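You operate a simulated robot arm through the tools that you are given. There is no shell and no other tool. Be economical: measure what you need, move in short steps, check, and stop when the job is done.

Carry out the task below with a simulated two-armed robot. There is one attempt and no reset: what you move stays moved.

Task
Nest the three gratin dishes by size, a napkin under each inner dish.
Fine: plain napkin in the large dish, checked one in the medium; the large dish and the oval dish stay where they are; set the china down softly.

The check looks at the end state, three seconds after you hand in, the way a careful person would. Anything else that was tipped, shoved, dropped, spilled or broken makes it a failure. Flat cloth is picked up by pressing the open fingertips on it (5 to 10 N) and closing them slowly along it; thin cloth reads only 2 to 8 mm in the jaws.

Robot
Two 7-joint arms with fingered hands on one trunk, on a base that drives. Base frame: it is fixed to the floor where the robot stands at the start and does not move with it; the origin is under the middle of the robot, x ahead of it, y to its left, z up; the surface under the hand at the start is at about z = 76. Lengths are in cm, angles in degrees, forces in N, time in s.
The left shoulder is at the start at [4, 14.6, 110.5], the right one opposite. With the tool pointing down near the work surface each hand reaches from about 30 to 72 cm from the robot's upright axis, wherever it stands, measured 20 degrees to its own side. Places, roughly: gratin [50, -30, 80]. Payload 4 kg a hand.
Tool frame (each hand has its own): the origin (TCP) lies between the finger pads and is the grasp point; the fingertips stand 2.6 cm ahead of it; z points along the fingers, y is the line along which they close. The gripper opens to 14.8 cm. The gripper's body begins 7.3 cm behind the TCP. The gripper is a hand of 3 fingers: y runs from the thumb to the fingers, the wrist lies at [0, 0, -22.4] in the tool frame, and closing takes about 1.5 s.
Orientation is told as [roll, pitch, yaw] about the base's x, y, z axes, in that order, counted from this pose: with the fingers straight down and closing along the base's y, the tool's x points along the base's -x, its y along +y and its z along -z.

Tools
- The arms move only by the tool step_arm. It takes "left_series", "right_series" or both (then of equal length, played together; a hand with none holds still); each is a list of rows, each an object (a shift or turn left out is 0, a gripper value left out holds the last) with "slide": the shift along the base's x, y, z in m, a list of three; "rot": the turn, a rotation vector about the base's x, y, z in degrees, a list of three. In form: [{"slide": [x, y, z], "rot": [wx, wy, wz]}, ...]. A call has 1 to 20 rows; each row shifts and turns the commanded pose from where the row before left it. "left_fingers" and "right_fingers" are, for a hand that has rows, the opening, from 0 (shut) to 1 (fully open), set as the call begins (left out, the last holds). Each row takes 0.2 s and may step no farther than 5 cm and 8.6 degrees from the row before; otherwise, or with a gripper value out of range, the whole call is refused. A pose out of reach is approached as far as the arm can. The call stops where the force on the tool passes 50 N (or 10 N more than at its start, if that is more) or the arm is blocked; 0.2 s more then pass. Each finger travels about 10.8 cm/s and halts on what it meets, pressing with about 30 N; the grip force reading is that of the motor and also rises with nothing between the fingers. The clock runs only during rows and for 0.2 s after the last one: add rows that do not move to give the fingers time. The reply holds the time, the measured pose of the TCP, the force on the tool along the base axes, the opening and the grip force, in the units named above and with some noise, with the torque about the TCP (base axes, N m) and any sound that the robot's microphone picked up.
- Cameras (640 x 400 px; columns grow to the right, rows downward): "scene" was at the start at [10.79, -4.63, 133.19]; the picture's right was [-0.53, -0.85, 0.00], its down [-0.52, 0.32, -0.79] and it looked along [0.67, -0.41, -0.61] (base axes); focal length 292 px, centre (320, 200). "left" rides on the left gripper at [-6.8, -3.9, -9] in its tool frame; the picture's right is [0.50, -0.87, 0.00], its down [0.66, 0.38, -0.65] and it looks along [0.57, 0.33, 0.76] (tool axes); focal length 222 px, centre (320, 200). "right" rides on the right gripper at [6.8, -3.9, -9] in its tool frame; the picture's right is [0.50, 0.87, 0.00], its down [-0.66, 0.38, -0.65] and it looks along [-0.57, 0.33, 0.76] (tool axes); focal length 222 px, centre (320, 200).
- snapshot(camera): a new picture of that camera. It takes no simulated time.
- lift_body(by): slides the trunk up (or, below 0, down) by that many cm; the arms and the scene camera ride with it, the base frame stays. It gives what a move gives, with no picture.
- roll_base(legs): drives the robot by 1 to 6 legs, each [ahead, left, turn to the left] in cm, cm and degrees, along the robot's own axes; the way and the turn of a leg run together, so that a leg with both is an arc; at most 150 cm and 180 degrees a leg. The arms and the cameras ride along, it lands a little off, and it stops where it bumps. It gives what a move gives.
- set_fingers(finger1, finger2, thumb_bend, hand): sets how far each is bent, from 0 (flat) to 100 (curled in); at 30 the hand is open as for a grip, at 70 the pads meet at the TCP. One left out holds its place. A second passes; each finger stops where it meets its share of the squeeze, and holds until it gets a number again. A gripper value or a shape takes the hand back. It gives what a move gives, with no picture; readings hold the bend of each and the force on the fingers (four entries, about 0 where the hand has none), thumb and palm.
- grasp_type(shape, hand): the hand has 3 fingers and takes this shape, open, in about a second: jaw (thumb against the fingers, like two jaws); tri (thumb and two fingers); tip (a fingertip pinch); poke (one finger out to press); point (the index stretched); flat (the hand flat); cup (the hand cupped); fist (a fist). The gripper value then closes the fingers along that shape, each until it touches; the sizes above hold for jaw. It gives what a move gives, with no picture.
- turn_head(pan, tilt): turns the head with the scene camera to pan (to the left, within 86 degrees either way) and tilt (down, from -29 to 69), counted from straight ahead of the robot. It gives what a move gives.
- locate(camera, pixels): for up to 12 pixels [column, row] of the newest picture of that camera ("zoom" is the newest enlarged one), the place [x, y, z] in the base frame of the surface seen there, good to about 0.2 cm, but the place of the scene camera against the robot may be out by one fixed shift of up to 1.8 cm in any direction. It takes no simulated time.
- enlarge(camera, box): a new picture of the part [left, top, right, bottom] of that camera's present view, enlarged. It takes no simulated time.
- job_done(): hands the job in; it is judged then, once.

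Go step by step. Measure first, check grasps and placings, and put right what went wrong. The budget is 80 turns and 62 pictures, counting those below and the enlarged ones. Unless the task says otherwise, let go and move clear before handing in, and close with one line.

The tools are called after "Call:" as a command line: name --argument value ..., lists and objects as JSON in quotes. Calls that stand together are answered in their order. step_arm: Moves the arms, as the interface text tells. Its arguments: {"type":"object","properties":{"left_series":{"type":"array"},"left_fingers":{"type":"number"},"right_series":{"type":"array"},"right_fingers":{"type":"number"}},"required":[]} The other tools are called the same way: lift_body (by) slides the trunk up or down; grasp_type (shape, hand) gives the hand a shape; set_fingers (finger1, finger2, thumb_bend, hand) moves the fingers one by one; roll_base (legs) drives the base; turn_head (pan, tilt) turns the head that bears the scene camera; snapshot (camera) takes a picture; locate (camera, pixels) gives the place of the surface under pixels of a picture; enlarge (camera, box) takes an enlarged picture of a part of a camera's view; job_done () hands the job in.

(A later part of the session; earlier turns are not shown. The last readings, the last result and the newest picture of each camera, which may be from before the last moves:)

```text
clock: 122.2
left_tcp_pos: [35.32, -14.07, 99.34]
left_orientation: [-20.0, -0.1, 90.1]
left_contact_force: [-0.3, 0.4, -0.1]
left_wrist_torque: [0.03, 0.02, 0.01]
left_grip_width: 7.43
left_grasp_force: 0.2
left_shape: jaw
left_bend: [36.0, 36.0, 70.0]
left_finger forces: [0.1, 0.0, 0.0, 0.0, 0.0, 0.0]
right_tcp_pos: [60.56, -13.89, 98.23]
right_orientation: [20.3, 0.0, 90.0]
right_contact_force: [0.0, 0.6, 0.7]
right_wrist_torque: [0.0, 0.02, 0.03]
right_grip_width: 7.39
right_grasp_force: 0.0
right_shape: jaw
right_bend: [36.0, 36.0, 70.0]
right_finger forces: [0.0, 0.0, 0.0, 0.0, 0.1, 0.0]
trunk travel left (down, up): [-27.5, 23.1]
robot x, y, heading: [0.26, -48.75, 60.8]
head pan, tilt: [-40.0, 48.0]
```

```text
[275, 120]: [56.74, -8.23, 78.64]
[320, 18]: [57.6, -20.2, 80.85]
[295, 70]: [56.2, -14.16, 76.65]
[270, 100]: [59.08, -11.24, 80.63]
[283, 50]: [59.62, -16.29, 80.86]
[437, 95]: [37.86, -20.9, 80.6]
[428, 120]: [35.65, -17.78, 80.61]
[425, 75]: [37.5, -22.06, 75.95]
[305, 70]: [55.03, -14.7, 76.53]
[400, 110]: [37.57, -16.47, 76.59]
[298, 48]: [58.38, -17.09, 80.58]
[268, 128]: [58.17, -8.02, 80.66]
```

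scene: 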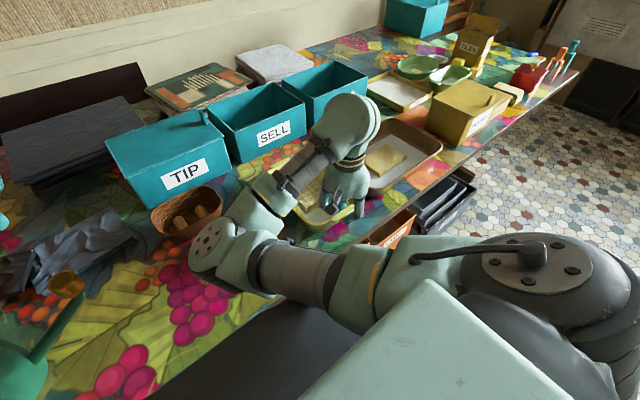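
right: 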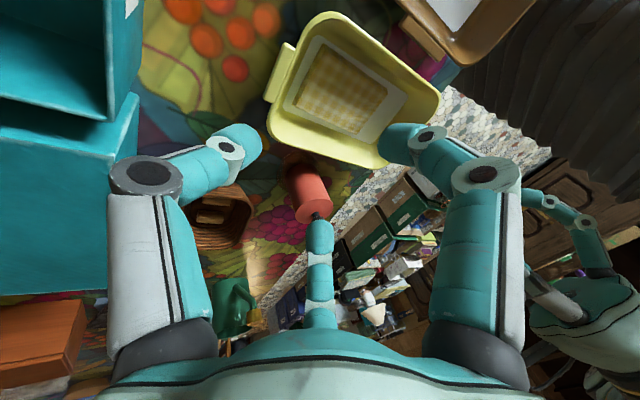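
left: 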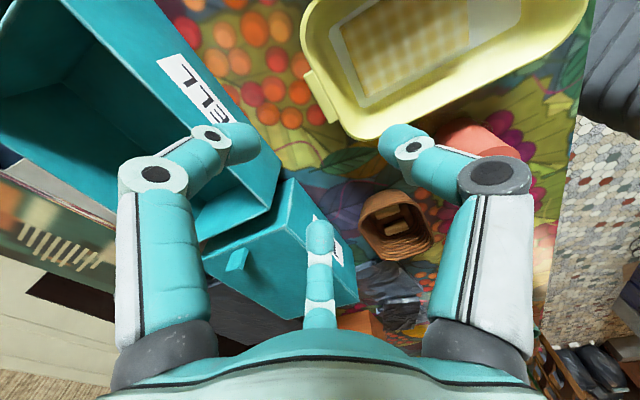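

Far rim ≈59.2, near rim ≈35.4. Descending both hands onto the end walls; the bins' front at x≈70.9 leaves room for the right hand.

Call:
step_arm --left_series '[{"slide": [0.005, -0.001, -0.03]}, {"slide": [0, 0, -0.04]}, {"slide": [0, 0, -0.04]}, {"slide": [0, 0, -0.04]}, {"slide": [0, 0, -0.02]}, {"slide": [0, 0, -0.014]}, {"slide": [0, 0, 0]}]' --right_series '[{"slide": [-0.0175, -0.003, -0.03]}, {"slide": [0, 0, -0.04]}, {"slide": [0, 0, -0.04]}, {"slide": [0, 0, -0.03]}, {"slide": [0, 0, -0.02]}, {"slide": [0, 0, -0.013]}, {"slide": [0, 0, 0]}]' --left_fingers 0.62 --right_fingers 0.5

```text
clock: 123.8
left_tcp_pos: [35.76, -13.88, 81.01]
left_orientation: [-20.0, -0.2, 90.2]
left_contact_force: [0.9, -0.6, 0.7]
left_wrist_torque: [0.04, -0.02, -0.02]
left_grip_width: 9.11
left_grasp_force: 0.0
left_shape: jaw
left_bend: [31.0, 31.0, 70.0]
left_finger forces: [0.1, 0.0, 0.0, 0.1, 0.1, 0.0]
right_tcp_pos: [58.9, -14.3, 80.82]
right_orientation: [20.3, -0.1, 90.0]
right_contact_force: [-0.1, 0.8, -0.7]
right_wrist_torque: [-0.02, -0.01, 0.03]
right_grip_width: 7.36
right_grasp_force: 0.0
right_shape: jaw
right_bend: [36.0, 36.0, 70.0]
right_finger forces: [0.1, 0.0, 0.1, 0.0, 0.1, 0.0]
trunk travel left (down, up): [-27.5, 23.1]
robot x, y, heading: [0.13, -48.51, 60.8]
head pan, tilt: [-40.0, 48.0]
```

No contact so far; closing both hands together.

Call:
step_arm --left_series '[{"slide": [0, 0, 0]}, {"slide": [0, 0, 0]}, {"slide": [0, 0, 0]}, {"slide": [0, 0, 0]}, {"slide": [0, 0, 0]}, {"slide": [0, 0, 0]}, {"slide": [0, 0, 0]}]' --right_series '[{"slide": [0, 0, 0]}, {"slide": [0, 0, 0]}, {"slide": [0, 0, 0]}, {"slide": [0, 0, 0]}, {"slide": [0, 0, 0]}, {"slide": [0, 0, 0]}, {"slide": [0, 0, 0]}]' --left_fingers 0.0 --right_fingers 0.0

Call:
step_arm --left_series '[{"slide": [0, 0, 0.003]}, {"slide": [0, 0, 0.004]}, {"slide": [0, 0, 0.006]}, {"slide": [0, 0, 0.01]}, {"slide": [0, 0, 0]}, {"slide": [0, 0, 0]}]' --right_series '[{"slide": [0, 0, 0.003]}, {"slide": [0, 0, 0.004]}, {"slide": [0, 0, 0.006]}, {"slide": [0, 0, 0.01]}, {"slide": [0, 0, 0]}, {"slide": [0, 0, 0]}]'

Call:
snapshot --camera "right"

```text
clock: 125.4
left_tcp_pos: [35.9, -13.85, 80.93]
left_orientation: [-19.8, 0.0, 90.0]
left_contact_force: [3.5, -0.2, 0.6]
left_wrist_torque: [-0.03, -0.3, 0.03]
left_grip_width: 1.47
left_grasp_force: 30.1
left_shape: jaw
left_bend: [78.0, 78.0, 69.0]
left_finger forces: [25.3, 26.0, 0.0, 0.0, 29.9, 0.0]
right_tcp_pos: [58.83, -14.23, 80.76]
right_orientation: [20.4, 0.0, 89.9]
right_contact_force: [-3.6, 0.8, -2.5]
right_wrist_torque: [-0.01, 0.39, 0.02]
right_grip_width: 0.87
right_grasp_force: 29.8
right_shape: jaw
right_bend: [74.0, 74.0, 74.0]
right_finger forces: [22.9, 23.0, 0.0, 0.1, 27.4, 0.0]
trunk travel left (down, up): [-27.5, 23.1]
robot x, y, heading: [0.11, -48.37, 60.8]
head pan, tilt: [-40.0, 48.0]
```

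```text
clock: 126.8
left_tcp_pos: [35.77, -13.98, 83.22]
left_orientation: [-20.0, 0.0, 90.1]
left_contact_force: [6.9, 0.4, -2.7]
left_wrist_torque: [-0.03, -0.4, 0.02]
left_grip_width: 1.44
left_grasp_force: 29.9
left_shape: jaw
left_bend: [78.0, 78.0, 69.0]
left_finger forces: [25.5, 26.1, 0.1, 0.1, 32.2, 0.1]
right_tcp_pos: [58.79, -14.28, 83.22]
right_orientation: [20.3, -0.1, 90.0]
right_contact_force: [-6.7, -0.6, -2.5]
right_wrist_torque: [0.02, 0.35, 0.0]
right_grip_width: 0.85
right_grasp_force: 30.2
right_shape: jaw
right_bend: [74.0, 74.0, 74.0]
right_finger forces: [24.4, 24.4, 0.0, 0.0, 26.8, 0.0]
trunk travel left (down, up): [-27.5, 23.1]
robot x, y, heading: [-0.13, -48.57, 60.9]
head pan, tilt: [-40.0, 48.0]
```

```text
7 pictures are left
```

right: 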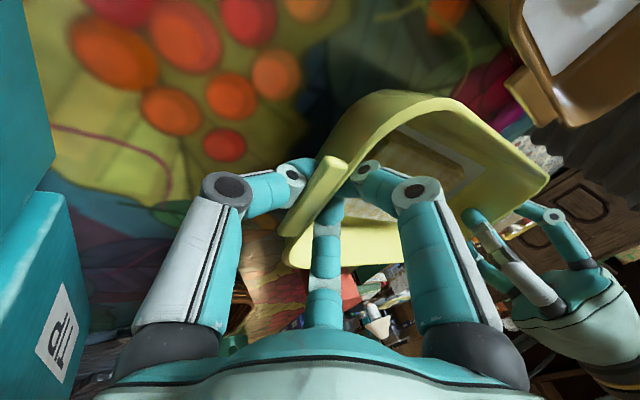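

Both hands share the weight evenly (~2.6 N each) and the dish is level. Raising 17 cm together.

Call:
step_arm --left_series '[{"slide": [0, 0, 0.02]}, {"slide": [0, 0, 0.025]}, {"slide": [0, 0, 0.025]}, {"slide": [0, 0, 0.025]}, {"slide": [0, 0, 0.025]}, {"slide": [0, 0, 0.025]}, {"slide": [0, 0, 0.02]}, {"slide": [0, 0, 0.005]}, {"slide": [0, 0, 0]}]' --right_series '[{"slide": [0, 0, 0.02]}, {"slide": [0, 0, 0.025]}, {"slide": [0, 0, 0.025]}, {"slide": [0, 0, 0.025]}, {"slide": [0, 0, 0.025]}, {"slide": [0, 0, 0.025]}, {"slide": [0, 0, 0.02]}, {"slide": [0, 0, 0.005]}, {"slide": [0, 0, 0]}]'

Call:
roll_base --legs '[[0, 0, -60.5]]'

```text
clock: 128.8
left_tcp_pos: [35.88, -14.04, 100.16]
left_orientation: [-19.9, 0.0, 90.1]
left_contact_force: [-2.9, 0.4, -4.5]
left_wrist_torque: [-0.03, -0.2, 0.01]
left_grip_width: 1.45
left_grasp_force: 30.4
left_shape: jaw
left_bend: [78.0, 78.0, 69.0]
left_finger forces: [28.5, 28.8, 0.0, 0.0, 28.1, 0.1]
right_tcp_pos: [58.66, -14.13, 100.06]
right_orientation: [20.3, 0.1, 90.0]
right_contact_force: [4.5, 0.1, -2.2]
right_wrist_torque: [-0.02, 0.27, 0.02]
right_grip_width: 0.87
right_grasp_force: 30.2
right_shape: jaw
right_bend: [74.0, 74.0, 74.0]
right_finger forces: [22.9, 23.0, 0.0, 0.1, 32.3, 0.0]
trunk travel left (down, up): [-27.5, 23.1]
robot x, y, heading: [0.14, -48.89, 61.0]
head pan, tilt: [-40.0, 48.0]
```

```text
clock: 131.8
left_tcp_pos: [47.81, -62.81, 100.23]
left_orientation: [-19.9, -0.1, 29.4]
left_contact_force: [-1.8, 3.8, -3.4]
left_wrist_torque: [-0.23, -0.1, 0.06]
left_grip_width: 1.48
left_grasp_force: 30.0
left_shape: jaw
left_bend: [79.0, 78.0, 69.0]
left_finger forces: [27.6, 27.7, 0.1, 0.0, 27.8, 0.0]
right_tcp_pos: [58.86, -82.91, 100.05]
right_orientation: [20.2, 0.0, 29.3]
right_contact_force: [1.7, -3.2, -2.6]
right_wrist_torque: [0.23, 0.13, 0.0]
right_grip_width: 0.84
right_grasp_force: 29.6
right_shape: jaw
right_bend: [74.0, 74.0, 74.0]
right_finger forces: [23.2, 23.1, 0.1, 0.0, 32.5, 0.1]
trunk travel left (down, up): [-27.5, 23.1]
robot x, y, heading: [-0.03, -48.7, 0.1]
head pan, tilt: [-40.0, 48.0]
```

Still held firmly. Rotating the dish the last 29° with both arms about its centre.

Call:
step_arm --right_series '[{"slide": [-0.01044, -0.00507, 0], "rot": [0, 0, -5.8]}, {"slide": [-0.0109, -0.00399, 0], "rot": [0, 0, -5.8]}, {"slide": [-0.01125, -0.00287, 0], "rot": [0, 0, -5.8]}, {"slide": [-0.01148, -0.00171, 0], "rot": [0, 0, -5.8]}, {"slide": [-0.01159, -0.00055, 0], "rot": [0, 0, -5.8]}, {"slide": [0, 0, 0]}]' --left_series '[{"slide": [0.01044, 0.00507, 0], "rot": [0, 0, -5.8]}, {"slide": [0.0109, 0.00399, 0], "rot": [0, 0, -5.8]}, {"slide": [0.01125, 0.00287, 0], "rot": [0, 0, -5.8]}, {"slide": [0.01148, 0.00171, 0], "rot": [0, 0, -5.8]}, {"slide": [0.01159, 0.00055, 0], "rot": [0, 0, -5.8]}, {"slide": [0, 0, 0]}]'

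Call:
roll_base --legs '[[-7, 33.7, 0]]'

```text
clock: 133.2
left_tcp_pos: [53.44, -61.47, 100.11]
left_orientation: [-19.8, 0.1, 0.4]
left_contact_force: [-0.1, 5.6, -3.2]
left_wrist_torque: [-0.22, 0.03, 0.05]
left_grip_width: 1.43
left_grasp_force: 30.1
left_shape: jaw
left_bend: [79.0, 78.0, 69.0]
left_finger forces: [28.3, 28.0, 0.0, 0.0, 27.4, 0.1]
right_tcp_pos: [53.22, -84.17, 99.98]
right_orientation: [20.4, 0.0, 0.2]
right_contact_force: [-1.3, -4.2, -2.4]
right_wrist_torque: [0.26, -0.04, 0.0]
right_grip_width: 0.84
right_grasp_force: 29.9
right_shape: jaw
right_bend: [74.0, 74.0, 74.0]
right_finger forces: [23.5, 23.6, 0.0, 0.0, 33.8, 0.1]
trunk travel left (down, up): [-27.5, 23.1]
robot x, y, heading: [-0.09, -48.49, 0.3]
head pan, tilt: [-40.0, 48.0]
```

```text
clock: 135.5
left_tcp_pos: [46.32, -27.99, 100.22]
left_orientation: [-19.9, 0.0, 0.5]
left_contact_force: [0.1, 7.2, -3.8]
left_wrist_torque: [-0.22, 0.0, 0.02]
left_grip_width: 1.46
left_grasp_force: 29.9
left_shape: jaw
left_bend: [79.0, 78.0, 69.0]
left_finger forces: [28.7, 28.7, 0.0, 0.0, 27.1, 0.1]
right_tcp_pos: [46.24, -50.69, 99.97]
right_orientation: [20.3, 0.1, 0.4]
right_contact_force: [-0.7, -7.1, -2.6]
right_wrist_torque: [0.29, -0.02, 0.0]
right_grip_width: 0.86
right_grasp_force: 30.3
right_shape: jaw
right_bend: [74.0, 74.0, 74.0]
right_finger forces: [23.4, 23.5, 0.1, 0.0, 34.7, 0.0]
trunk travel left (down, up): [-27.5, 23.1]
robot x, y, heading: [-6.68, -15.15, 0.5]
head pan, tilt: [-40.0, 48.0]
```

Centre at (46.3,-39.3), exactly above the brown dish. Lowering both to about 1 cm above the napkin, then checking.

Call:
step_arm --right_series '[{"slide": [0, 0.001, -0.025]}, {"slide": [0, 0, -0.03]}, {"slide": [0, 0, -0.03]}, {"slide": [0, 0, -0.03]}, {"slide": [0, 0, -0.02]}, {"slide": [0, 0, -0.015]}, {"slide": [0, 0, -0.005]}, {"slide": [0, 0, 0]}]' --left_series '[{"slide": [0, 0.001, -0.025]}, {"slide": [0, 0, -0.03]}, {"slide": [0, 0, -0.03]}, {"slide": [0, 0, -0.03]}, {"slide": [0, 0, -0.02]}, {"slide": [0, 0, -0.015]}, {"slide": [0, 0, -0.005]}, {"slide": [0, 0, 0]}]'

Call:
turn_head --pan -28 --tilt 52

Call:
snapshot --camera "scene"

```text
clock: 137.3
left_tcp_pos: [46.21, -27.79, 84.76]
left_orientation: [-19.9, -0.1, 0.5]
left_contact_force: [0.0, -2.8, -2.2]
left_wrist_torque: [-0.42, 0.0, 0.08]
left_grip_width: 1.42
left_grasp_force: 29.9
left_shape: jaw
left_bend: [79.0, 78.0, 69.0]
left_finger forces: [27.0, 27.0, 0.0, 0.0, 31.5, 0.0]
right_tcp_pos: [46.22, -50.51, 84.47]
right_orientation: [20.4, 0.0, 0.4]
right_contact_force: [-0.9, 1.7, -2.9]
right_wrist_torque: [0.33, -0.02, 0.05]
right_grip_width: 0.81
right_grasp_force: 30.2
right_shape: jaw
right_bend: [74.0, 74.0, 74.0]
right_finger forces: [25.5, 25.4, 0.0, 0.1, 30.9, 0.0]
trunk travel left (down, up): [-27.5, 23.1]
robot x, y, heading: [-7.14, -15.35, 0.1]
head pan, tilt: [-40.0, 48.0]
```

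```text
clock: 138.0
left_tcp_pos: [46.24, -27.73, 84.63]
left_orientation: [-20.0, 0.0, 0.6]
left_contact_force: [0.2, -3.4, -2.0]
left_wrist_torque: [-0.43, -0.02, 0.06]
left_grip_width: 1.42
left_grasp_force: 30.6
left_shape: jaw
left_bend: [79.0, 78.0, 69.0]
left_finger forces: [27.0, 26.7, 0.0, 0.0, 31.8, 0.1]
right_tcp_pos: [46.18, -50.61, 84.55]
right_orientation: [20.3, 0.1, 0.3]
right_contact_force: [0.1, 2.5, -3.6]
right_wrist_torque: [0.35, 0.02, 0.0]
right_grip_width: 0.83
right_grasp_force: 30.5
right_shape: jaw
right_bend: [74.0, 74.0, 74.0]
right_finger forces: [25.6, 25.6, 0.1, 0.0, 30.6, 0.0]
trunk travel left (down, up): [-27.5, 23.1]
robot x, y, heading: [-6.89, -15.15, 0.1]
head pan, tilt: [-28.0, 52.0]
```

```text
6 pictures are left
```

scene: 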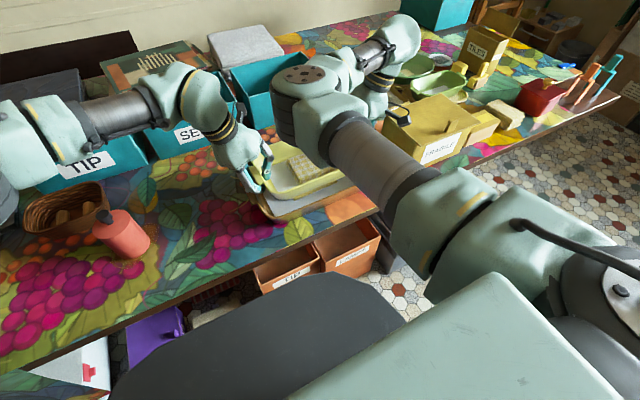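

Yellow is hanging level within brown's outline. Lowering slowly by 1.2 cm, watching the forces.

Call:
step_arm --right_series '[{"slide": [0, 0, -0.002]}, {"slide": [0, 0, -0.002]}, {"slide": [0, 0, -0.002]}, {"slide": [0, 0, -0.002]}, {"slide": [0, 0, -0.002]}, {"slide": [0, 0, -0.002]}, {"slide": [0, 0, 0]}]' --left_series '[{"slide": [0, 0, -0.002]}, {"slide": [0, 0, -0.002]}, {"slide": [0, 0, -0.002]}, {"slide": [0, 0, -0.002]}, {"slide": [0, 0, -0.002]}, {"slide": [0, 0, -0.002]}, {"slide": [0, 0, 0]}]'

Call:
step_arm --right_series '[{"slide": [0, 0, -0.0015]}, {"slide": [0, 0, -0.0015]}, {"slide": [0, 0, 0]}]' --left_series '[{"slide": [0, 0, -0.0015]}, {"slide": [0, 0, -0.0015]}, {"slide": [0, 0, 0]}]'

```text
clock: 139.6
left_tcp_pos: [46.26, -27.75, 83.45]
left_orientation: [-19.9, 0.0, 0.4]
left_contact_force: [0.5, 1.3, -3.0]
left_wrist_torque: [-0.38, 0.06, 0.04]
left_grip_width: 1.44
left_grasp_force: 29.7
left_shape: jaw
left_bend: [79.0, 78.0, 69.0]
left_finger forces: [27.8, 27.9, 0.0, 0.1, 30.4, 0.0]
right_tcp_pos: [46.14, -50.62, 83.33]
right_orientation: [20.3, 0.0, 0.3]
right_contact_force: [0.3, -0.6, -3.1]
right_wrist_torque: [0.28, -0.01, -0.03]
right_grip_width: 0.85
right_grasp_force: 30.1
right_shape: jaw
right_bend: [74.0, 74.0, 74.0]
right_finger forces: [24.9, 24.8, 0.1, 0.1, 31.8, 0.1]
trunk travel left (down, up): [-27.5, 23.1]
robot x, y, heading: [-7.0, -15.35, 0.3]
head pan, tilt: [-28.0, 52.0]
```

```text
clock: 140.4
left_tcp_pos: [46.32, -27.83, 83.22]
left_orientation: [-20.0, 0.0, 0.6]
left_contact_force: [0.1, 4.2, -3.0]
left_wrist_torque: [-0.29, 0.04, 0.06]
left_grip_width: 1.48
left_grasp_force: 30.1
left_shape: jaw
left_bend: [79.0, 78.0, 69.0]
left_finger forces: [28.5, 28.4, 0.1, 0.0, 28.4, 0.0]
right_tcp_pos: [46.14, -50.63, 82.88]
right_orientation: [20.2, 0.1, 0.4]
right_contact_force: [-0.1, -4.3, -1.8]
right_wrist_torque: [0.25, 0.02, 0.02]
right_grip_width: 0.82
right_grasp_force: 30.3
right_shape: jaw
right_bend: [74.0, 74.0, 74.0]
right_finger forces: [24.2, 24.3, 0.0, 0.0, 33.5, 0.0]
trunk travel left (down, up): [-27.5, 23.1]
robot x, y, heading: [-7.2, -15.1, 0.1]
head pan, tilt: [-28.0, 52.0]
```

Still carrying ~5 N; continuing in 1.5 mm steps.

Call:
step_arm --right_series '[{"slide": [0, 0, -0.0015]}, {"slide": [0, 0, -0.0015]}, {"slide": [0, 0, 0]}]' --left_series '[{"slide": [0, 0, -0.0015]}, {"slide": [0, 0, -0.0025]}, {"slide": [0, 0, 0]}]'

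Call:
step_arm --right_series '[{"slide": [0, 0, -0.0015]}, {"slide": [0, 0, -0.0015]}, {"slide": [0, 0, 0]}]' --left_series '[{"slide": [0, 0, -0.0015]}, {"slide": [0, 0, -0.0015]}, {"slide": [0, 0, 0]}]'

```text
clock: 141.2
left_tcp_pos: [46.27, -27.85, 82.86]
left_orientation: [-20.1, -0.2, 0.5]
left_contact_force: [1.1, 6.2, 5.6]
left_wrist_torque: [-0.23, 0.07, 0.03]
left_grip_width: 1.5
left_grasp_force: 30.1
left_shape: jaw
left_bend: [79.0, 79.0, 68.0]
left_finger forces: [28.9, 27.4, 0.0, 0.0, 29.8, 0.0]
right_tcp_pos: [46.05, -50.7, 82.73]
right_orientation: [20.2, 0.0, 0.4]
right_contact_force: [-0.5, -7.1, -0.7]
right_wrist_torque: [0.21, 0.01, -0.02]
right_grip_width: 0.82
right_grasp_force: 30.0
right_shape: jaw
right_bend: [74.0, 74.0, 74.0]
right_finger forces: [24.5, 24.3, 0.1, 0.0, 34.1, 0.0]
trunk travel left (down, up): [-27.5, 23.1]
robot x, y, heading: [-6.94, -15.69, 0.5]
head pan, tilt: [-28.0, 52.0]
```

```text
clock: 142.0
left_tcp_pos: [46.03, -27.79, 82.75]
left_orientation: [-20.2, -0.5, 0.5]
left_contact_force: [5.7, 4.6, 20.9]
left_wrist_torque: [-0.23, 0.02, 0.05]
left_grip_width: 1.5
left_grasp_force: 30.1
left_shape: jaw
left_bend: [79.0, 79.0, 68.0]
left_finger forces: [28.6, 25.2, 0.0, 0.1, 35.7, 0.1]
right_tcp_pos: [46.17, -50.62, 82.58]
right_orientation: [20.2, -0.3, 0.3]
right_contact_force: [2.2, -8.1, 16.0]
right_wrist_torque: [0.2, -0.01, 0.03]
right_grip_width: 0.89
right_grasp_force: 30.1
right_shape: jaw
right_bend: [75.0, 75.0, 74.0]
right_finger forces: [27.5, 27.6, 0.0, 0.0, 33.3, 0.1]
trunk travel left (down, up): [-27.5, 23.1]
robot x, y, heading: [-6.74, -15.26, 0.1]
head pan, tilt: [-28.0, 52.0]
```

The dish rests on the napkin now (upward 16–20 N). Relieving 2 mm, then opening slightly and checking for contact with brown.

Call:
step_arm --right_series '[{"slide": [0, 0, 0.002]}, {"slide": [0, 0, 0.001]}, {"slide": [0, 0, 0]}]' --left_series '[{"slide": [0, 0, 0.002]}, {"slide": [0, 0, 0.001]}, {"slide": [0, 0, 0]}]'

Call:
step_arm --right_series '[{"slide": [0, 0, 0]}, {"slide": [0, 0, 0]}, {"slide": [0, 0, 0]}, {"slide": [0, 0, 0]}]' --left_series '[{"slide": [0, 0, 0]}, {"slide": [0, 0, 0]}, {"slide": [0, 0, 0]}, {"slide": [0, 0, 0]}]' --right_fingers 0.2 --left_fingers 0.25

```text
clock: 142.8
left_tcp_pos: [46.15, -27.81, 82.95]
left_orientation: [-19.9, -0.1, 0.5]
left_contact_force: [5.5, 4.1, 13.9]
left_wrist_torque: [-0.32, -0.1, 0.08]
left_grip_width: 1.52
left_grasp_force: 30.2
left_shape: jaw
left_bend: [79.0, 79.0, 68.0]
left_finger forces: [28.9, 26.8, 0.0, 0.0, 34.4, 0.0]
right_tcp_pos: [46.07, -50.59, 82.8]
right_orientation: [20.2, 0.0, 0.4]
right_contact_force: [2.2, -5.6, 4.5]
right_wrist_torque: [0.18, -0.02, 0.0]
right_grip_width: 0.9
right_grasp_force: 29.5
right_shape: jaw
right_bend: [75.0, 75.0, 74.0]
right_finger forces: [26.6, 26.8, 0.0, 0.0, 33.9, 0.0]
trunk travel left (down, up): [-27.5, 23.1]
robot x, y, heading: [-6.98, -15.24, 0.3]
head pan, tilt: [-28.0, 52.0]
```

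```text
clock: 143.8
left_tcp_pos: [46.29, -27.71, 82.74]
left_orientation: [-20.0, 0.0, 0.4]
left_contact_force: [0.0, 0.4, -0.1]
left_wrist_torque: [0.02, 0.01, 0.0]
left_grip_width: 3.65
left_grasp_force: 0.1
left_shape: jaw
left_bend: [76.0, 76.0, 70.0]
left_finger forces: [0.0, 0.3, 0.1, 0.0, 0.0, 0.1]
right_tcp_pos: [46.18, -50.51, 82.7]
right_orientation: [20.3, 0.0, 0.3]
right_contact_force: [-0.1, 6.8, 4.0]
right_wrist_torque: [0.0, 0.0, -0.02]
right_grip_width: 2.77
right_grasp_force: 0.0
right_shape: jaw
right_bend: [75.0, 75.0, 69.0]
right_finger forces: [0.0, 0.0, 0.1, 0.0, 6.9, 0.0]
trunk travel left (down, up): [-27.5, 23.1]
robot x, y, heading: [-7.21, -14.82, 0.1]
head pan, tilt: [-28.0, 52.0]
```

The right thumb touches brown's rim lightly (7 N). Shifting that hand inward 3 mm and up in small steps.

Call:
step_arm --right_series '[{"slide": [0, 0.003, 0.001]}, {"slide": [0, 0.001, 0.003]}, {"slide": [0, 0, 0.002]}, {"slide": [0, 0, 0]}]' --left_series '[{"slide": [0, 0, 0.002]}, {"slide": [0, 0, 0.002]}, {"slide": [0, 0, 0.002]}, {"slide": [0, 0, 0]}]'

```text
clock: 144.8
left_tcp_pos: [46.26, -27.78, 83.38]
left_orientation: [-20.0, -0.1, 0.5]
left_contact_force: [-0.1, -0.9, -2.4]
left_wrist_torque: [-0.03, -0.07, -0.02]
left_grip_width: 3.68
left_grasp_force: 0.1
left_shape: jaw
left_bend: [76.0, 76.0, 70.0]
left_finger forces: [0.6, 1.4, 0.0, 0.1, 0.0, 0.0]
right_tcp_pos: [46.17, -50.19, 83.25]
right_orientation: [20.4, 0.1, 0.3]
right_contact_force: [-0.8, 0.8, -1.0]
right_wrist_torque: [-0.01, 0.01, 0.0]
right_grip_width: 2.95
right_grasp_force: 0.1
right_shape: jaw
right_bend: [75.0, 75.0, 70.0]
right_finger forces: [0.0, 0.0, 0.0, 0.1, 1.4, 0.1]
trunk travel left (down, up): [-27.5, 23.1]
robot x, y, heading: [-7.46, -14.97, -0.1]
head pan, tilt: [-28.0, 52.0]
```

Tips now near the brown rim's level; opening further to clear the handles.

Call:
step_arm --right_series '[{"slide": [0, 0, 0]}, {"slide": [0, 0, 0]}, {"slide": [0, 0, 0]}, {"slide": [0, 0, 0]}]' --left_series '[{"slide": [0, 0, 0]}, {"slide": [0, 0, 0]}, {"slide": [0, 0, 0]}, {"slide": [0, 0, 0]}]' --right_fingers 0.36 --left_fingers 0.42

```text
clock: 145.8
left_tcp_pos: [46.21, -27.67, 83.4]
left_orientation: [-20.1, -0.1, 0.4]
left_contact_force: [-0.2, 0.5, -0.2]
left_wrist_torque: [0.02, 0.01, 0.02]
left_grip_width: 6.17
left_grasp_force: 0.0
left_shape: jaw
left_bend: [77.0, 77.0, 70.0]
left_finger forces: [0.1, 0.1, 0.0, 0.0, 0.1, 0.0]
right_tcp_pos: [46.32, -50.06, 83.33]
right_orientation: [20.3, -0.1, 0.4]
right_contact_force: [2.8, 6.6, 6.0]
right_wrist_torque: [-0.04, -0.07, 0.09]
right_grip_width: 4.95
right_grasp_force: 0.1
right_shape: jaw
right_bend: [77.0, 77.0, 71.0]
right_finger forces: [0.0, 0.1, 0.0, 0.0, 8.8, 0.1]
trunk travel left (down, up): [-27.5, 23.1]
robot x, y, heading: [-6.76, -15.2, 0.4]
head pan, tilt: [-28.0, 52.0]
```

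Left is free; right thumb only rests on brown's rim. Raising both now.

Call:
step_arm --right_series '[{"slide": [0, 0.002, 0.004]}, {"slide": [0, 0, 0.004]}, {"slide": [0, 0, 0.005]}, {"slide": [0, 0, 0]}]' --left_series '[{"slide": [0, 0, 0.004]}, {"slide": [0, 0, 0.004]}, {"slide": [0, 0, 0.005]}, {"slide": [0, 0, 0]}]'

```text
clock: 146.8
left_tcp_pos: [46.21, -27.79, 84.63]
left_orientation: [-19.9, -0.1, 0.3]
left_contact_force: [0.2, -0.4, -2.6]
left_wrist_torque: [-0.09, -0.04, 0.01]
left_grip_width: 6.26
left_grasp_force: 0.1
left_shape: jaw
left_bend: [40.0, 40.0, 70.0]
left_finger forces: [0.7, 1.4, 0.1, 0.1, 0.0, 0.1]
right_tcp_pos: [46.09, -50.05, 84.54]
right_orientation: [20.4, 0.0, 0.3]
right_contact_force: [-1.1, 0.6, -1.7]
right_wrist_torque: [0.06, 0.0, -0.03]
right_grip_width: 5.3
right_grasp_force: 0.0
right_shape: jaw
right_bend: [77.0, 77.0, 70.0]
right_finger forces: [0.1, 0.0, 0.1, 0.0, 2.2, 0.0]
trunk travel left (down, up): [-27.5, 23.1]
robot x, y, heading: [-7.2, -15.25, 0.2]
head pan, tilt: [-28.0, 52.0]
```

Both still catch under the handles (2–3 N). Lowering 8 mm so the dish rests, then opening wide with the tips still above brown's rim.

Call:
step_arm --right_series '[{"slide": [0, 0, -0.004]}, {"slide": [0, 0, -0.004]}, {"slide": [0, 0, 0]}]' --left_series '[{"slide": [0, 0, -0.004]}, {"slide": [0, 0, -0.004]}, {"slide": [0, 0, 0]}]'

Call:
step_arm --right_series '[{"slide": [0, 0, 0]}, {"slide": [0, 0, 0]}, {"slide": [0, 0, 0]}, {"slide": [0, 0, 0]}]' --left_series '[{"slide": [0, 0, 0]}, {"slide": [0, 0, 0]}, {"slide": [0, 0, 0]}, {"slide": [0, 0, 0]}]' --right_fingers 0.6 --left_fingers 0.7

```text
clock: 147.6
left_tcp_pos: [46.25, -27.78, 83.96]
left_orientation: [-19.9, -0.1, 0.5]
left_contact_force: [-0.5, -0.6, 0.3]
left_wrist_torque: [0.0, -0.01, 0.01]
left_grip_width: 6.25
left_grasp_force: 0.0
left_shape: jaw
left_bend: [77.0, 40.0, 70.0]
left_finger forces: [0.0, 0.1, 0.0, 0.0, 0.0, 0.0]
right_tcp_pos: [46.31, -49.89, 83.81]
right_orientation: [20.4, 0.0, 0.3]
right_contact_force: [1.4, 1.3, 2.8]
right_wrist_torque: [-0.07, -0.01, 0.0]
right_grip_width: 5.12
right_grasp_force: 0.0
right_shape: jaw
right_bend: [77.0, 77.0, 69.0]
right_finger forces: [0.0, 0.1, 0.1, 0.0, 4.2, 0.1]
trunk travel left (down, up): [-27.5, 23.1]
robot x, y, heading: [-6.93, -15.3, 0.6]
head pan, tilt: [-28.0, 52.0]
```

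```text
clock: 148.6
left_tcp_pos: [46.22, -27.83, 84.06]
left_orientation: [-20.1, -0.1, 0.5]
left_contact_force: [-0.9, -6.7, 4.2]
left_wrist_torque: [-0.1, 0.03, -0.08]
left_grip_width: 9.94
left_grasp_force: 0.1
left_shape: jaw
left_bend: [31.0, 31.0, 74.0]
left_finger forces: [3.6, 3.2, 0.1, 0.1, 0.1, 0.1]
right_tcp_pos: [46.26, -49.76, 83.85]
right_orientation: [20.2, -0.1, 0.3]
right_contact_force: [1.9, 14.1, 8.1]
right_wrist_torque: [0.1, -0.09, 0.09]
right_grip_width: 7.49
right_grasp_force: 0.0
right_shape: jaw
right_bend: [32.0, 32.0, 74.0]
right_finger forces: [0.0, 0.0, 0.0, 0.0, 15.5, 0.1]
trunk travel left (down, up): [-27.5, 23.1]
robot x, y, heading: [-6.68, -15.24, -0.0]
head pan, tilt: [-28.0, 52.0]
```

Fingers are now pressing outward on brown's rim from both sides (nearly balanced). Raising straight out.

Call:
step_arm --right_series '[{"slide": [0, 0.003, 0.005]}, {"slide": [0, 0, 0.007]}, {"slide": [0, 0, 0.01]}, {"slide": [0, 0, 0]}]' --left_series '[{"slide": [0, -0.002, 0.005]}, {"slide": [0, 0, 0.007]}, {"slide": [0, 0, 0.01]}, {"slide": [0, 0, 0]}]'

```text
clock: 149.6
left_tcp_pos: [46.18, -28.06, 86.13]
left_orientation: [-19.9, 0.0, 0.5]
left_contact_force: [-0.6, -0.6, 0.3]
left_wrist_torque: [-0.01, 0.0, 0.0]
left_grip_width: 10.32
left_grasp_force: 0.0
left_shape: jaw
left_bend: [28.0, 28.0, 74.0]
left_finger forces: [0.1, 0.1, 0.1, 0.0, 0.0, 0.0]
right_tcp_pos: [46.1, -49.59, 85.97]
right_orientation: [20.2, 0.1, 0.3]
right_contact_force: [0.1, 0.9, -0.4]
right_wrist_torque: [-0.01, -0.01, -0.01]
right_grip_width: 8.84
right_grasp_force: 0.0
right_shape: jaw
right_bend: [32.0, 32.0, 70.0]
right_finger forces: [0.0, 0.0, 0.0, 0.0, 0.0, 0.0]
trunk travel left (down, up): [-27.5, 23.1]
robot x, y, heading: [-7.19, -15.32, 0.0]
head pan, tilt: [-28.0, 52.0]
```

Both hands are free of the dishes. Now efficiently to the green dish: raise both, untilt, left arm aside, drive, open the right hand and take a picture.

Call:
step_arm --right_series '[{"slide": [0, 0, 0.04]}, {"slide": [0, 0, 0.04]}, {"slide": [0, 0, 0.04]}, {"slide": [0, 0, 0.03], "rot": [-6.7, 0, 0]}, {"slide": [0, 0, 0.02], "rot": [-6.8, 0, 0]}, {"slide": [0, 0, 0], "rot": [-6.7, 0, 0]}, {"slide": [0, 0, 0]}, {"slide": [0, 0, 0]}, {"slide": [0, 0, 0]}]' --left_series '[{"slide": [0, 0, 0.04]}, {"slide": [0, 0, 0.04]}, {"slide": [0, 0, 0.04]}, {"slide": [0, 0.02, 0.03]}, {"slide": [0, 0.04, 0.02]}, {"slide": [0, 0.045, 0]}, {"slide": [0, 0.045, 0]}, {"slide": [0, 0.045, 0]}, {"slide": [0, 0.04, 0]}]' --right_fingers 1.0

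Call:
snapshot --camera "right"

Call:
locate --camera "right" --pixels '[[300, 60], [320, 100], [240, 60], [380, 100], [200, 60], [260, 130], [420, 120], [350, 40]]'

Call:
roll_base --legs '[[7, -43, 0]]'

Call:
snapshot --camera "right"

```text
clock: 151.6
left_tcp_pos: [46.34, -4.22, 103.11]
left_orientation: [-20.0, -0.1, 0.3]
left_contact_force: [0.4, -0.7, -0.2]
left_wrist_torque: [-0.01, 0.03, -0.02]
left_grip_width: 10.33
left_grasp_force: 0.0
left_shape: jaw
left_bend: [28.0, 28.0, 74.0]
left_finger forces: [0.1, 0.1, 0.1, 0.1, 0.0, 0.0]
right_tcp_pos: [46.22, -49.64, 103.08]
right_orientation: [0.0, 0.1, 0.3]
right_contact_force: [-1.1, 0.4, -0.1]
right_wrist_torque: [-0.04, -0.04, -0.03]
right_grip_width: 14.8
right_grasp_force: 0.0
right_shape: jaw
right_bend: [30.0, 30.0, 30.0]
right_finger forces: [0.0, 0.0, 0.1, 0.0, 0.1, 0.0]
trunk travel left (down, up): [-27.5, 23.1]
robot x, y, heading: [-6.92, -15.29, 0.2]
head pan, tilt: [-28.0, 52.0]
```

```text
5 pictures are left
```

right: 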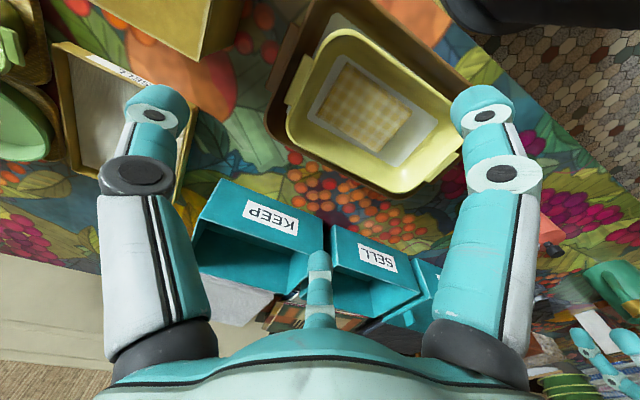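

```text
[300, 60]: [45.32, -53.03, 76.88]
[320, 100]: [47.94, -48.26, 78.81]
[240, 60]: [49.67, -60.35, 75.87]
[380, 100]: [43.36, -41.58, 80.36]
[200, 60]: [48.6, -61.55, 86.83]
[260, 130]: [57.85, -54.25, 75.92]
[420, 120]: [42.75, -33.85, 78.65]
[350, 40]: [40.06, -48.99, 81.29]
```

```text
clock: 154.2
left_tcp_pos: [53.33, -46.72, 102.96]
left_orientation: [-19.9, -0.1, 0.4]
left_contact_force: [0.2, 0.5, 0.3]
left_wrist_torque: [-0.01, -0.01, 0.0]
left_grip_width: 10.31
left_grasp_force: 0.0
left_shape: jaw
left_bend: [28.0, 28.0, 74.0]
left_finger forces: [0.0, 0.0, 0.0, 0.0, 0.1, 0.0]
right_tcp_pos: [53.26, -91.98, 103.1]
right_orientation: [0.1, 0.2, 0.3]
right_contact_force: [-0.4, -0.3, 1.0]
right_wrist_torque: [0.02, 0.03, 0.04]
right_grip_width: 14.79
right_grasp_force: 0.0
right_shape: jaw
right_bend: [30.0, 30.0, 30.0]
right_finger forces: [0.1, 0.0, 0.0, 0.1, 0.0, 0.1]
trunk travel left (down, up): [-27.5, 23.1]
robot x, y, heading: [0.28, -57.4, 0.2]
head pan, tilt: [-28.0, 52.0]
```

```text
4 pictures are left
```

right: 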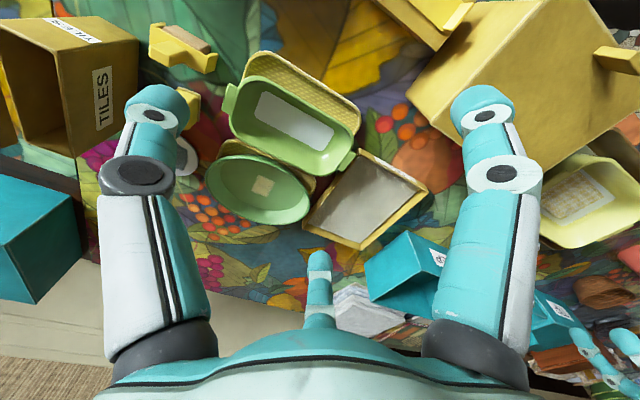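

Yellow sits neatly in brown with both napkins in place. Measuring the green dish at (290,125).

Call:
locate --camera "right" --pixels '[[250, 80], [232, 100], [235, 125], [258, 95], [253, 117], [333, 132], [358, 130], [350, 160], [320, 175], [325, 150], [290, 80], [275, 157]]'

Call:
enlarge --camera "right" --box '[200, 40, 400, 165]'

Call:
locate --camera "zoom" --pixels '[[150, 125], [100, 220], [240, 130], [400, 200], [520, 300], [180, 340], [95, 160], [480, 390], [200, 200], [420, 290], [300, 150], [300, 390]]'

```text
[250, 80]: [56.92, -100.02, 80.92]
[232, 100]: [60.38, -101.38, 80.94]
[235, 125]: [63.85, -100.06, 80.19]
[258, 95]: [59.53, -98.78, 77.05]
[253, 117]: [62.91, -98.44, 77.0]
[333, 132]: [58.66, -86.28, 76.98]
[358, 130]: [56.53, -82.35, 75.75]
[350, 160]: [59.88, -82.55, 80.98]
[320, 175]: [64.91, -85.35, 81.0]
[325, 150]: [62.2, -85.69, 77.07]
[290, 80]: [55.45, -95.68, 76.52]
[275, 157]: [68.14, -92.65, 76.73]
```

```text
3.20 times, centred on (300, 102) of right
```

zoom: 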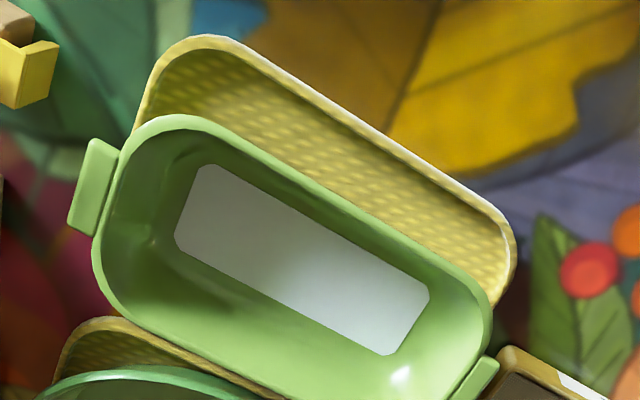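

```text
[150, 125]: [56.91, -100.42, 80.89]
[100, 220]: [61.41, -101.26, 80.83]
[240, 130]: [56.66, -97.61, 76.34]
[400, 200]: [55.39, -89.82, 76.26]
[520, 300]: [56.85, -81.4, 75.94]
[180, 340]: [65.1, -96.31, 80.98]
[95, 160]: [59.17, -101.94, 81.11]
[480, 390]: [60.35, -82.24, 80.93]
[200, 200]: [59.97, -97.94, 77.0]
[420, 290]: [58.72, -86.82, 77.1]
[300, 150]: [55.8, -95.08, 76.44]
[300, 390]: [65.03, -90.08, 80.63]
```

Green: rim x 56.3–65.1, y -101…-82, centre (60.8,-91.5), rim z 81. Tripod grip: thumb beyond the -y end, fingers on both long walls near the middle. Descending, closing, and a small lift.

Call:
step_arm --right_series '[{"slide": [0.038, -0.021, 0]}, {"slide": [0.037, -0.021, 0]}, {"slide": [0, 0, 0]}, {"slide": [0, 0, -0.045]}, {"slide": [0, 0, -0.045]}, {"slide": [0, 0, -0.045]}, {"slide": [0, 0, -0.04]}, {"slide": [0, 0, -0.02]}, {"slide": [0, 0, -0.012]}, {"slide": [0, 0, -0.01]}, {"slide": [0, 0, 0]}]' --right_fingers 0.66

Call:
snapshot --camera "right"

```text
clock: 156.4
left_tcp_pos: [53.18, -46.61, 102.97]
left_orientation: [-20.0, -0.1, 0.3]
left_contact_force: [0.2, -0.4, 0.6]
left_wrist_torque: [0.01, 0.03, -0.03]
left_grip_width: 10.33
left_grasp_force: 0.1
left_shape: jaw
left_bend: [28.0, 28.0, 74.0]
left_finger forces: [0.0, 0.1, 0.0, 0.0, 0.1, 0.1]
right_tcp_pos: [61.17, -96.44, 83.35]
right_orientation: [-0.7, -1.2, 0.2]
right_contact_force: [-2.4, -0.4, 35.2]
right_wrist_torque: [1.0, 1.84, -0.06]
right_grip_width: 9.76
right_grasp_force: 0.1
right_shape: jaw
right_bend: [19.0, 29.0, 71.0]
right_finger forces: [32.6, 0.0, 0.0, 0.1, 2.8, 0.0]
trunk travel left (down, up): [-27.5, 23.1]
robot x, y, heading: [0.08, -57.58, 0.2]
head pan, tilt: [-28.0, 52.0]
stopped in row 10 (right hand): the force on the tool passed its limit at 56 N (the readings are from after the stop); the commanded pose is now the measured one
```

```text
2 pictures are left
```

right: 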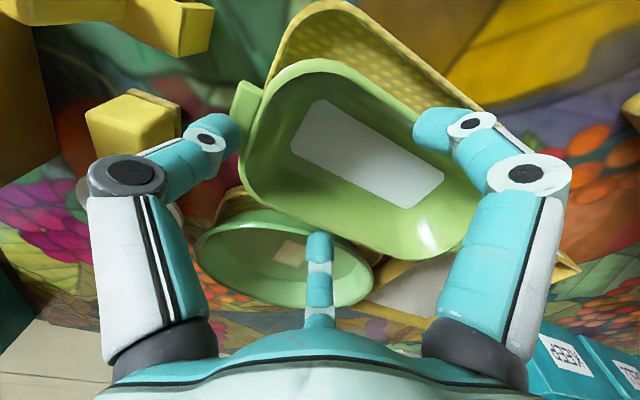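

The near finger landed on the rim (33 N). Raising, opening to 0.78, centring to x=60.7, and trying again with close and a small lift.

Call:
step_arm --right_series '[{"slide": [0, 0, 0.01]}, {"slide": [0, 0, 0.01]}, {"slide": [-0.0045, 0.002, 0]}, {"slide": [0, 0, 0]}, {"slide": [0, 0, 0]}, {"slide": [0, 0, -0.012]}, {"slide": [0, 0, -0.012]}, {"slide": [0, 0, -0.012]}, {"slide": [0, 0, 0]}]' --right_fingers 0.78

Call:
step_arm --right_series '[{"slide": [0, 0, 0]}, {"slide": [0, 0, 0]}, {"slide": [0, 0, 0]}]' --right_fingers 0.6

Call:
step_arm --right_series '[{"slide": [0, 0, 0]}, {"slide": [0, 0, 0]}, {"slide": [0, 0, 0]}, {"slide": [0, 0, 0]}]' --right_fingers 0.45

```text
clock: 158.4
left_tcp_pos: [53.36, -46.75, 103.02]
left_orientation: [-19.9, -0.1, 0.4]
left_contact_force: [-0.9, 0.6, -0.7]
left_wrist_torque: [0.01, 0.03, -0.01]
left_grip_width: 10.31
left_grasp_force: 0.0
left_shape: jaw
left_bend: [28.0, 28.0, 74.0]
left_finger forces: [0.0, 0.1, 0.0, 0.0, 0.1, 0.0]
right_tcp_pos: [60.5, -96.26, 81.08]
right_orientation: [-0.4, -0.5, 0.2]
right_contact_force: [0.1, -1.4, 1.1]
right_wrist_torque: [-0.06, 0.01, -0.01]
right_grip_width: 11.55
right_grasp_force: 0.1
right_shape: jaw
right_bend: [25.0, 26.0, 51.0]
right_finger forces: [0.1, 0.0, 0.1, 0.0, 1.7, 0.0]
trunk travel left (down, up): [-27.5, 23.1]
robot x, y, heading: [-0.2, -57.5, 0.1]
head pan, tilt: [-28.0, 52.0]
```

```text
clock: 159.2
left_tcp_pos: [53.38, -46.8, 102.94]
left_orientation: [-19.9, -0.1, 0.4]
left_contact_force: [0.3, -0.6, 0.3]
left_wrist_torque: [-0.02, 0.0, -0.01]
left_grip_width: 10.3
left_grasp_force: 0.1
left_shape: jaw
left_bend: [28.0, 28.0, 74.0]
left_finger forces: [0.1, 0.0, 0.0, 0.0, 0.0, 0.0]
right_tcp_pos: [60.71, -96.14, 81.0]
right_orientation: [-0.2, -0.6, 0.2]
right_contact_force: [-0.7, -0.6, 0.2]
right_wrist_torque: [0.29, 0.03, 0.02]
right_grip_width: 10.34
right_grasp_force: 30.3
right_shape: jaw
right_bend: [29.0, 30.0, 79.0]
right_finger forces: [23.0, 22.7, 0.0, 0.0, 28.6, 0.0]
trunk travel left (down, up): [-27.5, 23.1]
robot x, y, heading: [0.08, -57.85, 0.2]
head pan, tilt: [-28.0, 52.0]
```

```text
clock: 160.2
left_tcp_pos: [53.41, -46.84, 103.05]
left_orientation: [-20.0, 0.0, 0.5]
left_contact_force: [0.4, -0.6, 0.1]
left_wrist_torque: [-0.04, -0.01, 0.0]
left_grip_width: 10.29
left_grasp_force: 0.1
left_shape: jaw
left_bend: [28.0, 28.0, 74.0]
left_finger forces: [0.0, 0.0, 0.0, 0.0, 0.0, 0.1]
right_tcp_pos: [60.68, -96.3, 81.12]
right_orientation: [-0.4, -0.6, 0.2]
right_contact_force: [0.5, -1.2, 0.0]
right_wrist_torque: [0.29, 0.01, 0.02]
right_grip_width: 10.34
right_grasp_force: 30.3
right_shape: jaw
right_bend: [29.0, 30.0, 79.0]
right_finger forces: [22.8, 23.0, 0.0, 0.1, 28.4, 0.1]
trunk travel left (down, up): [-27.5, 23.1]
robot x, y, heading: [0.04, -57.54, -0.0]
head pan, tilt: [-28.0, 52.0]
```

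All three fingers grip (23–28 N). Lifting slowly, then driving to the nest.

Call:
step_arm --right_series '[{"slide": [0, 0, 0.003]}, {"slide": [0, 0, 0.005]}, {"slide": [0, 0, 0.01]}, {"slide": [0, 0, 0.02]}, {"slide": [0, 0, 0.025]}, {"slide": [0, 0, 0.03]}, {"slide": [0, 0, 0.03]}, {"slide": [0, 0, 0.03]}, {"slide": [0, 0, 0.025]}, {"slide": [0, 0, 0.02]}, {"slide": [0, 0, 0]}, {"slide": [0, 0, 0]}]'

Call:
step_arm --right_series '[{"slide": [-0.01, 0, 0]}, {"slide": [-0.016, 0, 0]}, {"slide": [-0.016, 0, 0]}, {"slide": [-0.016, 0, 0]}, {"slide": [-0.01, 0, 0]}, {"slide": [-0.005, 0, 0]}, {"slide": [0, 0, 0]}]'

Call:
roll_base --legs '[[-7.3, 52.3, 0]]'

Call:
snapshot --camera "right"

Call:
locate --camera "right" --pixels '[[300, 60], [320, 100], [350, 120], [380, 100], [420, 130], [450, 130], [260, 130], [350, 60], [400, 170], [300, 190], [430, 90], [400, 60]]'

```text
clock: 162.8
left_tcp_pos: [53.4, -46.88, 103.01]
left_orientation: [-19.9, 0.0, 0.4]
left_contact_force: [-0.7, 0.1, 0.5]
left_wrist_torque: [-0.01, 0.03, 0.01]
left_grip_width: 10.29
left_grasp_force: 0.0
left_shape: jaw
left_bend: [28.0, 28.0, 74.0]
left_finger forces: [0.1, 0.0, 0.0, 0.0, 0.0, 0.0]
right_tcp_pos: [60.75, -96.35, 100.94]
right_orientation: [-0.2, -0.6, 0.2]
right_contact_force: [0.2, -0.4, -2.2]
right_wrist_torque: [-0.13, -0.01, -0.05]
right_grip_width: 10.37
right_grasp_force: 29.5
right_shape: jaw
right_bend: [29.0, 30.0, 80.0]
right_finger forces: [24.4, 24.3, 0.1, 0.0, 26.8, 0.0]
trunk travel left (down, up): [-27.5, 23.1]
robot x, y, heading: [0.19, -57.73, 0.2]
head pan, tilt: [-28.0, 52.0]
```

```text
clock: 164.4
left_tcp_pos: [53.48, -46.69, 103.04]
left_orientation: [-19.9, 0.0, 0.4]
left_contact_force: [-0.2, 0.3, 0.6]
left_wrist_torque: [-0.03, 0.0, 0.0]
left_grip_width: 10.33
left_grasp_force: 0.0
left_shape: jaw
left_bend: [28.0, 28.0, 74.0]
left_finger forces: [0.0, 0.0, 0.1, 0.1, 0.0, 0.0]
right_tcp_pos: [53.4, -96.24, 100.91]
right_orientation: [-0.3, -0.5, 0.2]
right_contact_force: [0.0, -0.5, -3.3]
right_wrist_torque: [-0.14, -0.01, 0.03]
right_grip_width: 10.37
right_grasp_force: 30.0
right_shape: jaw
right_bend: [29.0, 30.0, 81.0]
right_finger forces: [24.3, 24.0, 0.1, 0.0, 26.3, 0.0]
trunk travel left (down, up): [-27.5, 23.1]
robot x, y, heading: [0.18, -57.86, 0.1]
head pan, tilt: [-28.0, 52.0]
```

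```text
clock: 167.5
left_tcp_pos: [45.7, 6.65, 102.95]
left_orientation: [-19.9, 0.1, 0.8]
left_contact_force: [0.7, 0.3, -0.1]
left_wrist_torque: [-0.02, 0.0, 0.0]
left_grip_width: 10.32
left_grasp_force: 0.1
left_shape: jaw
left_bend: [28.0, 28.0, 74.0]
left_finger forces: [0.0, 0.0, 0.1, 0.1, 0.0, 0.1]
right_tcp_pos: [45.92, -42.73, 100.92]
right_orientation: [-0.4, -0.6, 0.5]
right_contact_force: [0.1, 1.0, -3.5]
right_wrist_torque: [-0.16, 0.01, 0.01]
right_grip_width: 10.36
right_grasp_force: 29.9
right_shape: jaw
right_bend: [29.0, 30.0, 81.0]
right_finger forces: [24.3, 24.0, 0.1, 0.0, 26.4, 0.0]
trunk travel left (down, up): [-27.5, 23.1]
robot x, y, heading: [-7.87, -4.84, 0.3]
head pan, tilt: [-28.0, 52.0]
```

```text
1 pictures are left
```

right: 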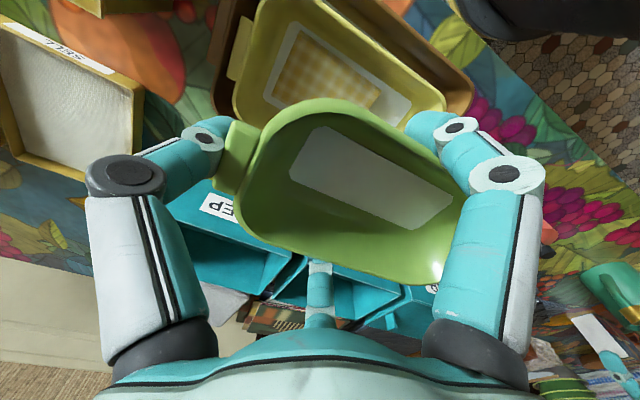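

```text
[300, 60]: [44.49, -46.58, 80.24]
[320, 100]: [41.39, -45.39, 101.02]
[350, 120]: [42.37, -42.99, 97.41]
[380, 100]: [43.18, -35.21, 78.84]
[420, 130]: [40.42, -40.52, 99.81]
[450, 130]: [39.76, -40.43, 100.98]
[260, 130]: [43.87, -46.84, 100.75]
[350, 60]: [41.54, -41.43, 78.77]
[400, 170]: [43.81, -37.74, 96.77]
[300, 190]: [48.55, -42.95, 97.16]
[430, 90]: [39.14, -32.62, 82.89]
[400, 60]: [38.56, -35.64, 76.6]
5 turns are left
```

Green is held level (3.4 N) with the nest right below. Centring to (46.1,-43.6) and lowering, with the last millimetres in separate small steps.

Call:
step_arm --right_series '[{"slide": [0.002, -0.0085, 0]}, {"slide": [0, 0, -0.02]}, {"slide": [0, 0, -0.03]}, {"slide": [0, 0, -0.03]}, {"slide": [0, 0, -0.03]}, {"slide": [0, 0, -0.02]}, {"slide": [0, 0, -0.012]}, {"slide": [0, 0, -0.006]}, {"slide": [0, 0, -0.003]}, {"slide": [0, 0, 0]}]'

Call:
step_arm --right_series '[{"slide": [0, 0, -0.0015]}, {"slide": [0, 0, -0.0015]}, {"slide": [0, 0, 0]}]'

Call:
step_arm --right_series '[{"slide": [0, 0, -0.0015]}, {"slide": [0, 0, -0.001]}, {"slide": [0, 0, 0]}]'

```text
clock: 169.7
left_tcp_pos: [45.85, 6.73, 103.06]
left_orientation: [-19.9, -0.1, 0.7]
left_contact_force: [0.1, 0.7, 0.0]
left_wrist_torque: [0.03, -0.04, -0.01]
left_grip_width: 10.34
left_grasp_force: 0.0
left_shape: jaw
left_bend: [28.0, 28.0, 74.0]
left_finger forces: [0.0, 0.0, 0.0, 0.0, 0.1, 0.1]
right_tcp_pos: [46.24, -43.66, 85.75]
right_orientation: [-0.4, -0.7, 0.5]
right_contact_force: [-0.2, -0.4, -3.0]
right_wrist_torque: [-0.17, 0.0, 0.0]
right_grip_width: 10.37
right_grasp_force: 29.6
right_shape: jaw
right_bend: [29.0, 30.0, 81.0]
right_finger forces: [24.2, 23.9, 0.1, 0.0, 26.0, 0.1]
trunk travel left (down, up): [-27.5, 23.1]
robot x, y, heading: [-7.65, -4.03, 0.4]
head pan, tilt: [-28.0, 52.0]
```

```text
clock: 170.5
left_tcp_pos: [45.69, 6.68, 102.94]
left_orientation: [-19.8, -0.1, 0.8]
left_contact_force: [0.6, -0.1, -0.2]
left_wrist_torque: [-0.02, 0.0, 0.0]
left_grip_width: 10.32
left_grasp_force: 0.0
left_shape: jaw
left_bend: [28.0, 28.0, 74.0]
left_finger forces: [0.0, 0.1, 0.0, 0.0, 0.0, 0.0]
right_tcp_pos: [46.25, -43.72, 85.44]
right_orientation: [-0.3, -0.6, 0.5]
right_contact_force: [-0.1, 0.2, -3.0]
right_wrist_torque: [-0.18, -0.01, 0.0]
right_grip_width: 10.36
right_grasp_force: 30.3
right_shape: jaw
right_bend: [29.0, 30.0, 81.0]
right_finger forces: [24.3, 24.0, 0.0, 0.1, 26.1, 0.1]
trunk travel left (down, up): [-27.5, 23.1]
robot x, y, heading: [-7.37, -4.02, 0.7]
head pan, tilt: [-28.0, 52.0]
```

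```text
clock: 171.3
left_tcp_pos: [45.73, 6.6, 103.01]
left_orientation: [-20.0, 0.0, 0.7]
left_contact_force: [0.8, -0.1, -0.5]
left_wrist_torque: [-0.01, 0.02, -0.03]
left_grip_width: 10.36
left_grasp_force: 0.0
left_shape: jaw
left_bend: [28.0, 28.0, 74.0]
left_finger forces: [0.0, 0.0, 0.0, 0.1, 0.0, 0.0]
right_tcp_pos: [46.12, -43.63, 85.23]
right_orientation: [-0.3, -0.6, 0.5]
right_contact_force: [0.1, 0.8, -2.2]
right_wrist_torque: [-0.15, 0.01, -0.02]
right_grip_width: 10.36
right_grasp_force: 30.1
right_shape: jaw
right_bend: [29.0, 30.0, 81.0]
right_finger forces: [24.2, 24.0, 0.0, 0.0, 26.1, 0.1]
trunk travel left (down, up): [-27.5, 23.1]
robot x, y, heading: [-7.31, -4.67, 0.3]
head pan, tilt: [-28.0, 52.0]
4 turns are left
```

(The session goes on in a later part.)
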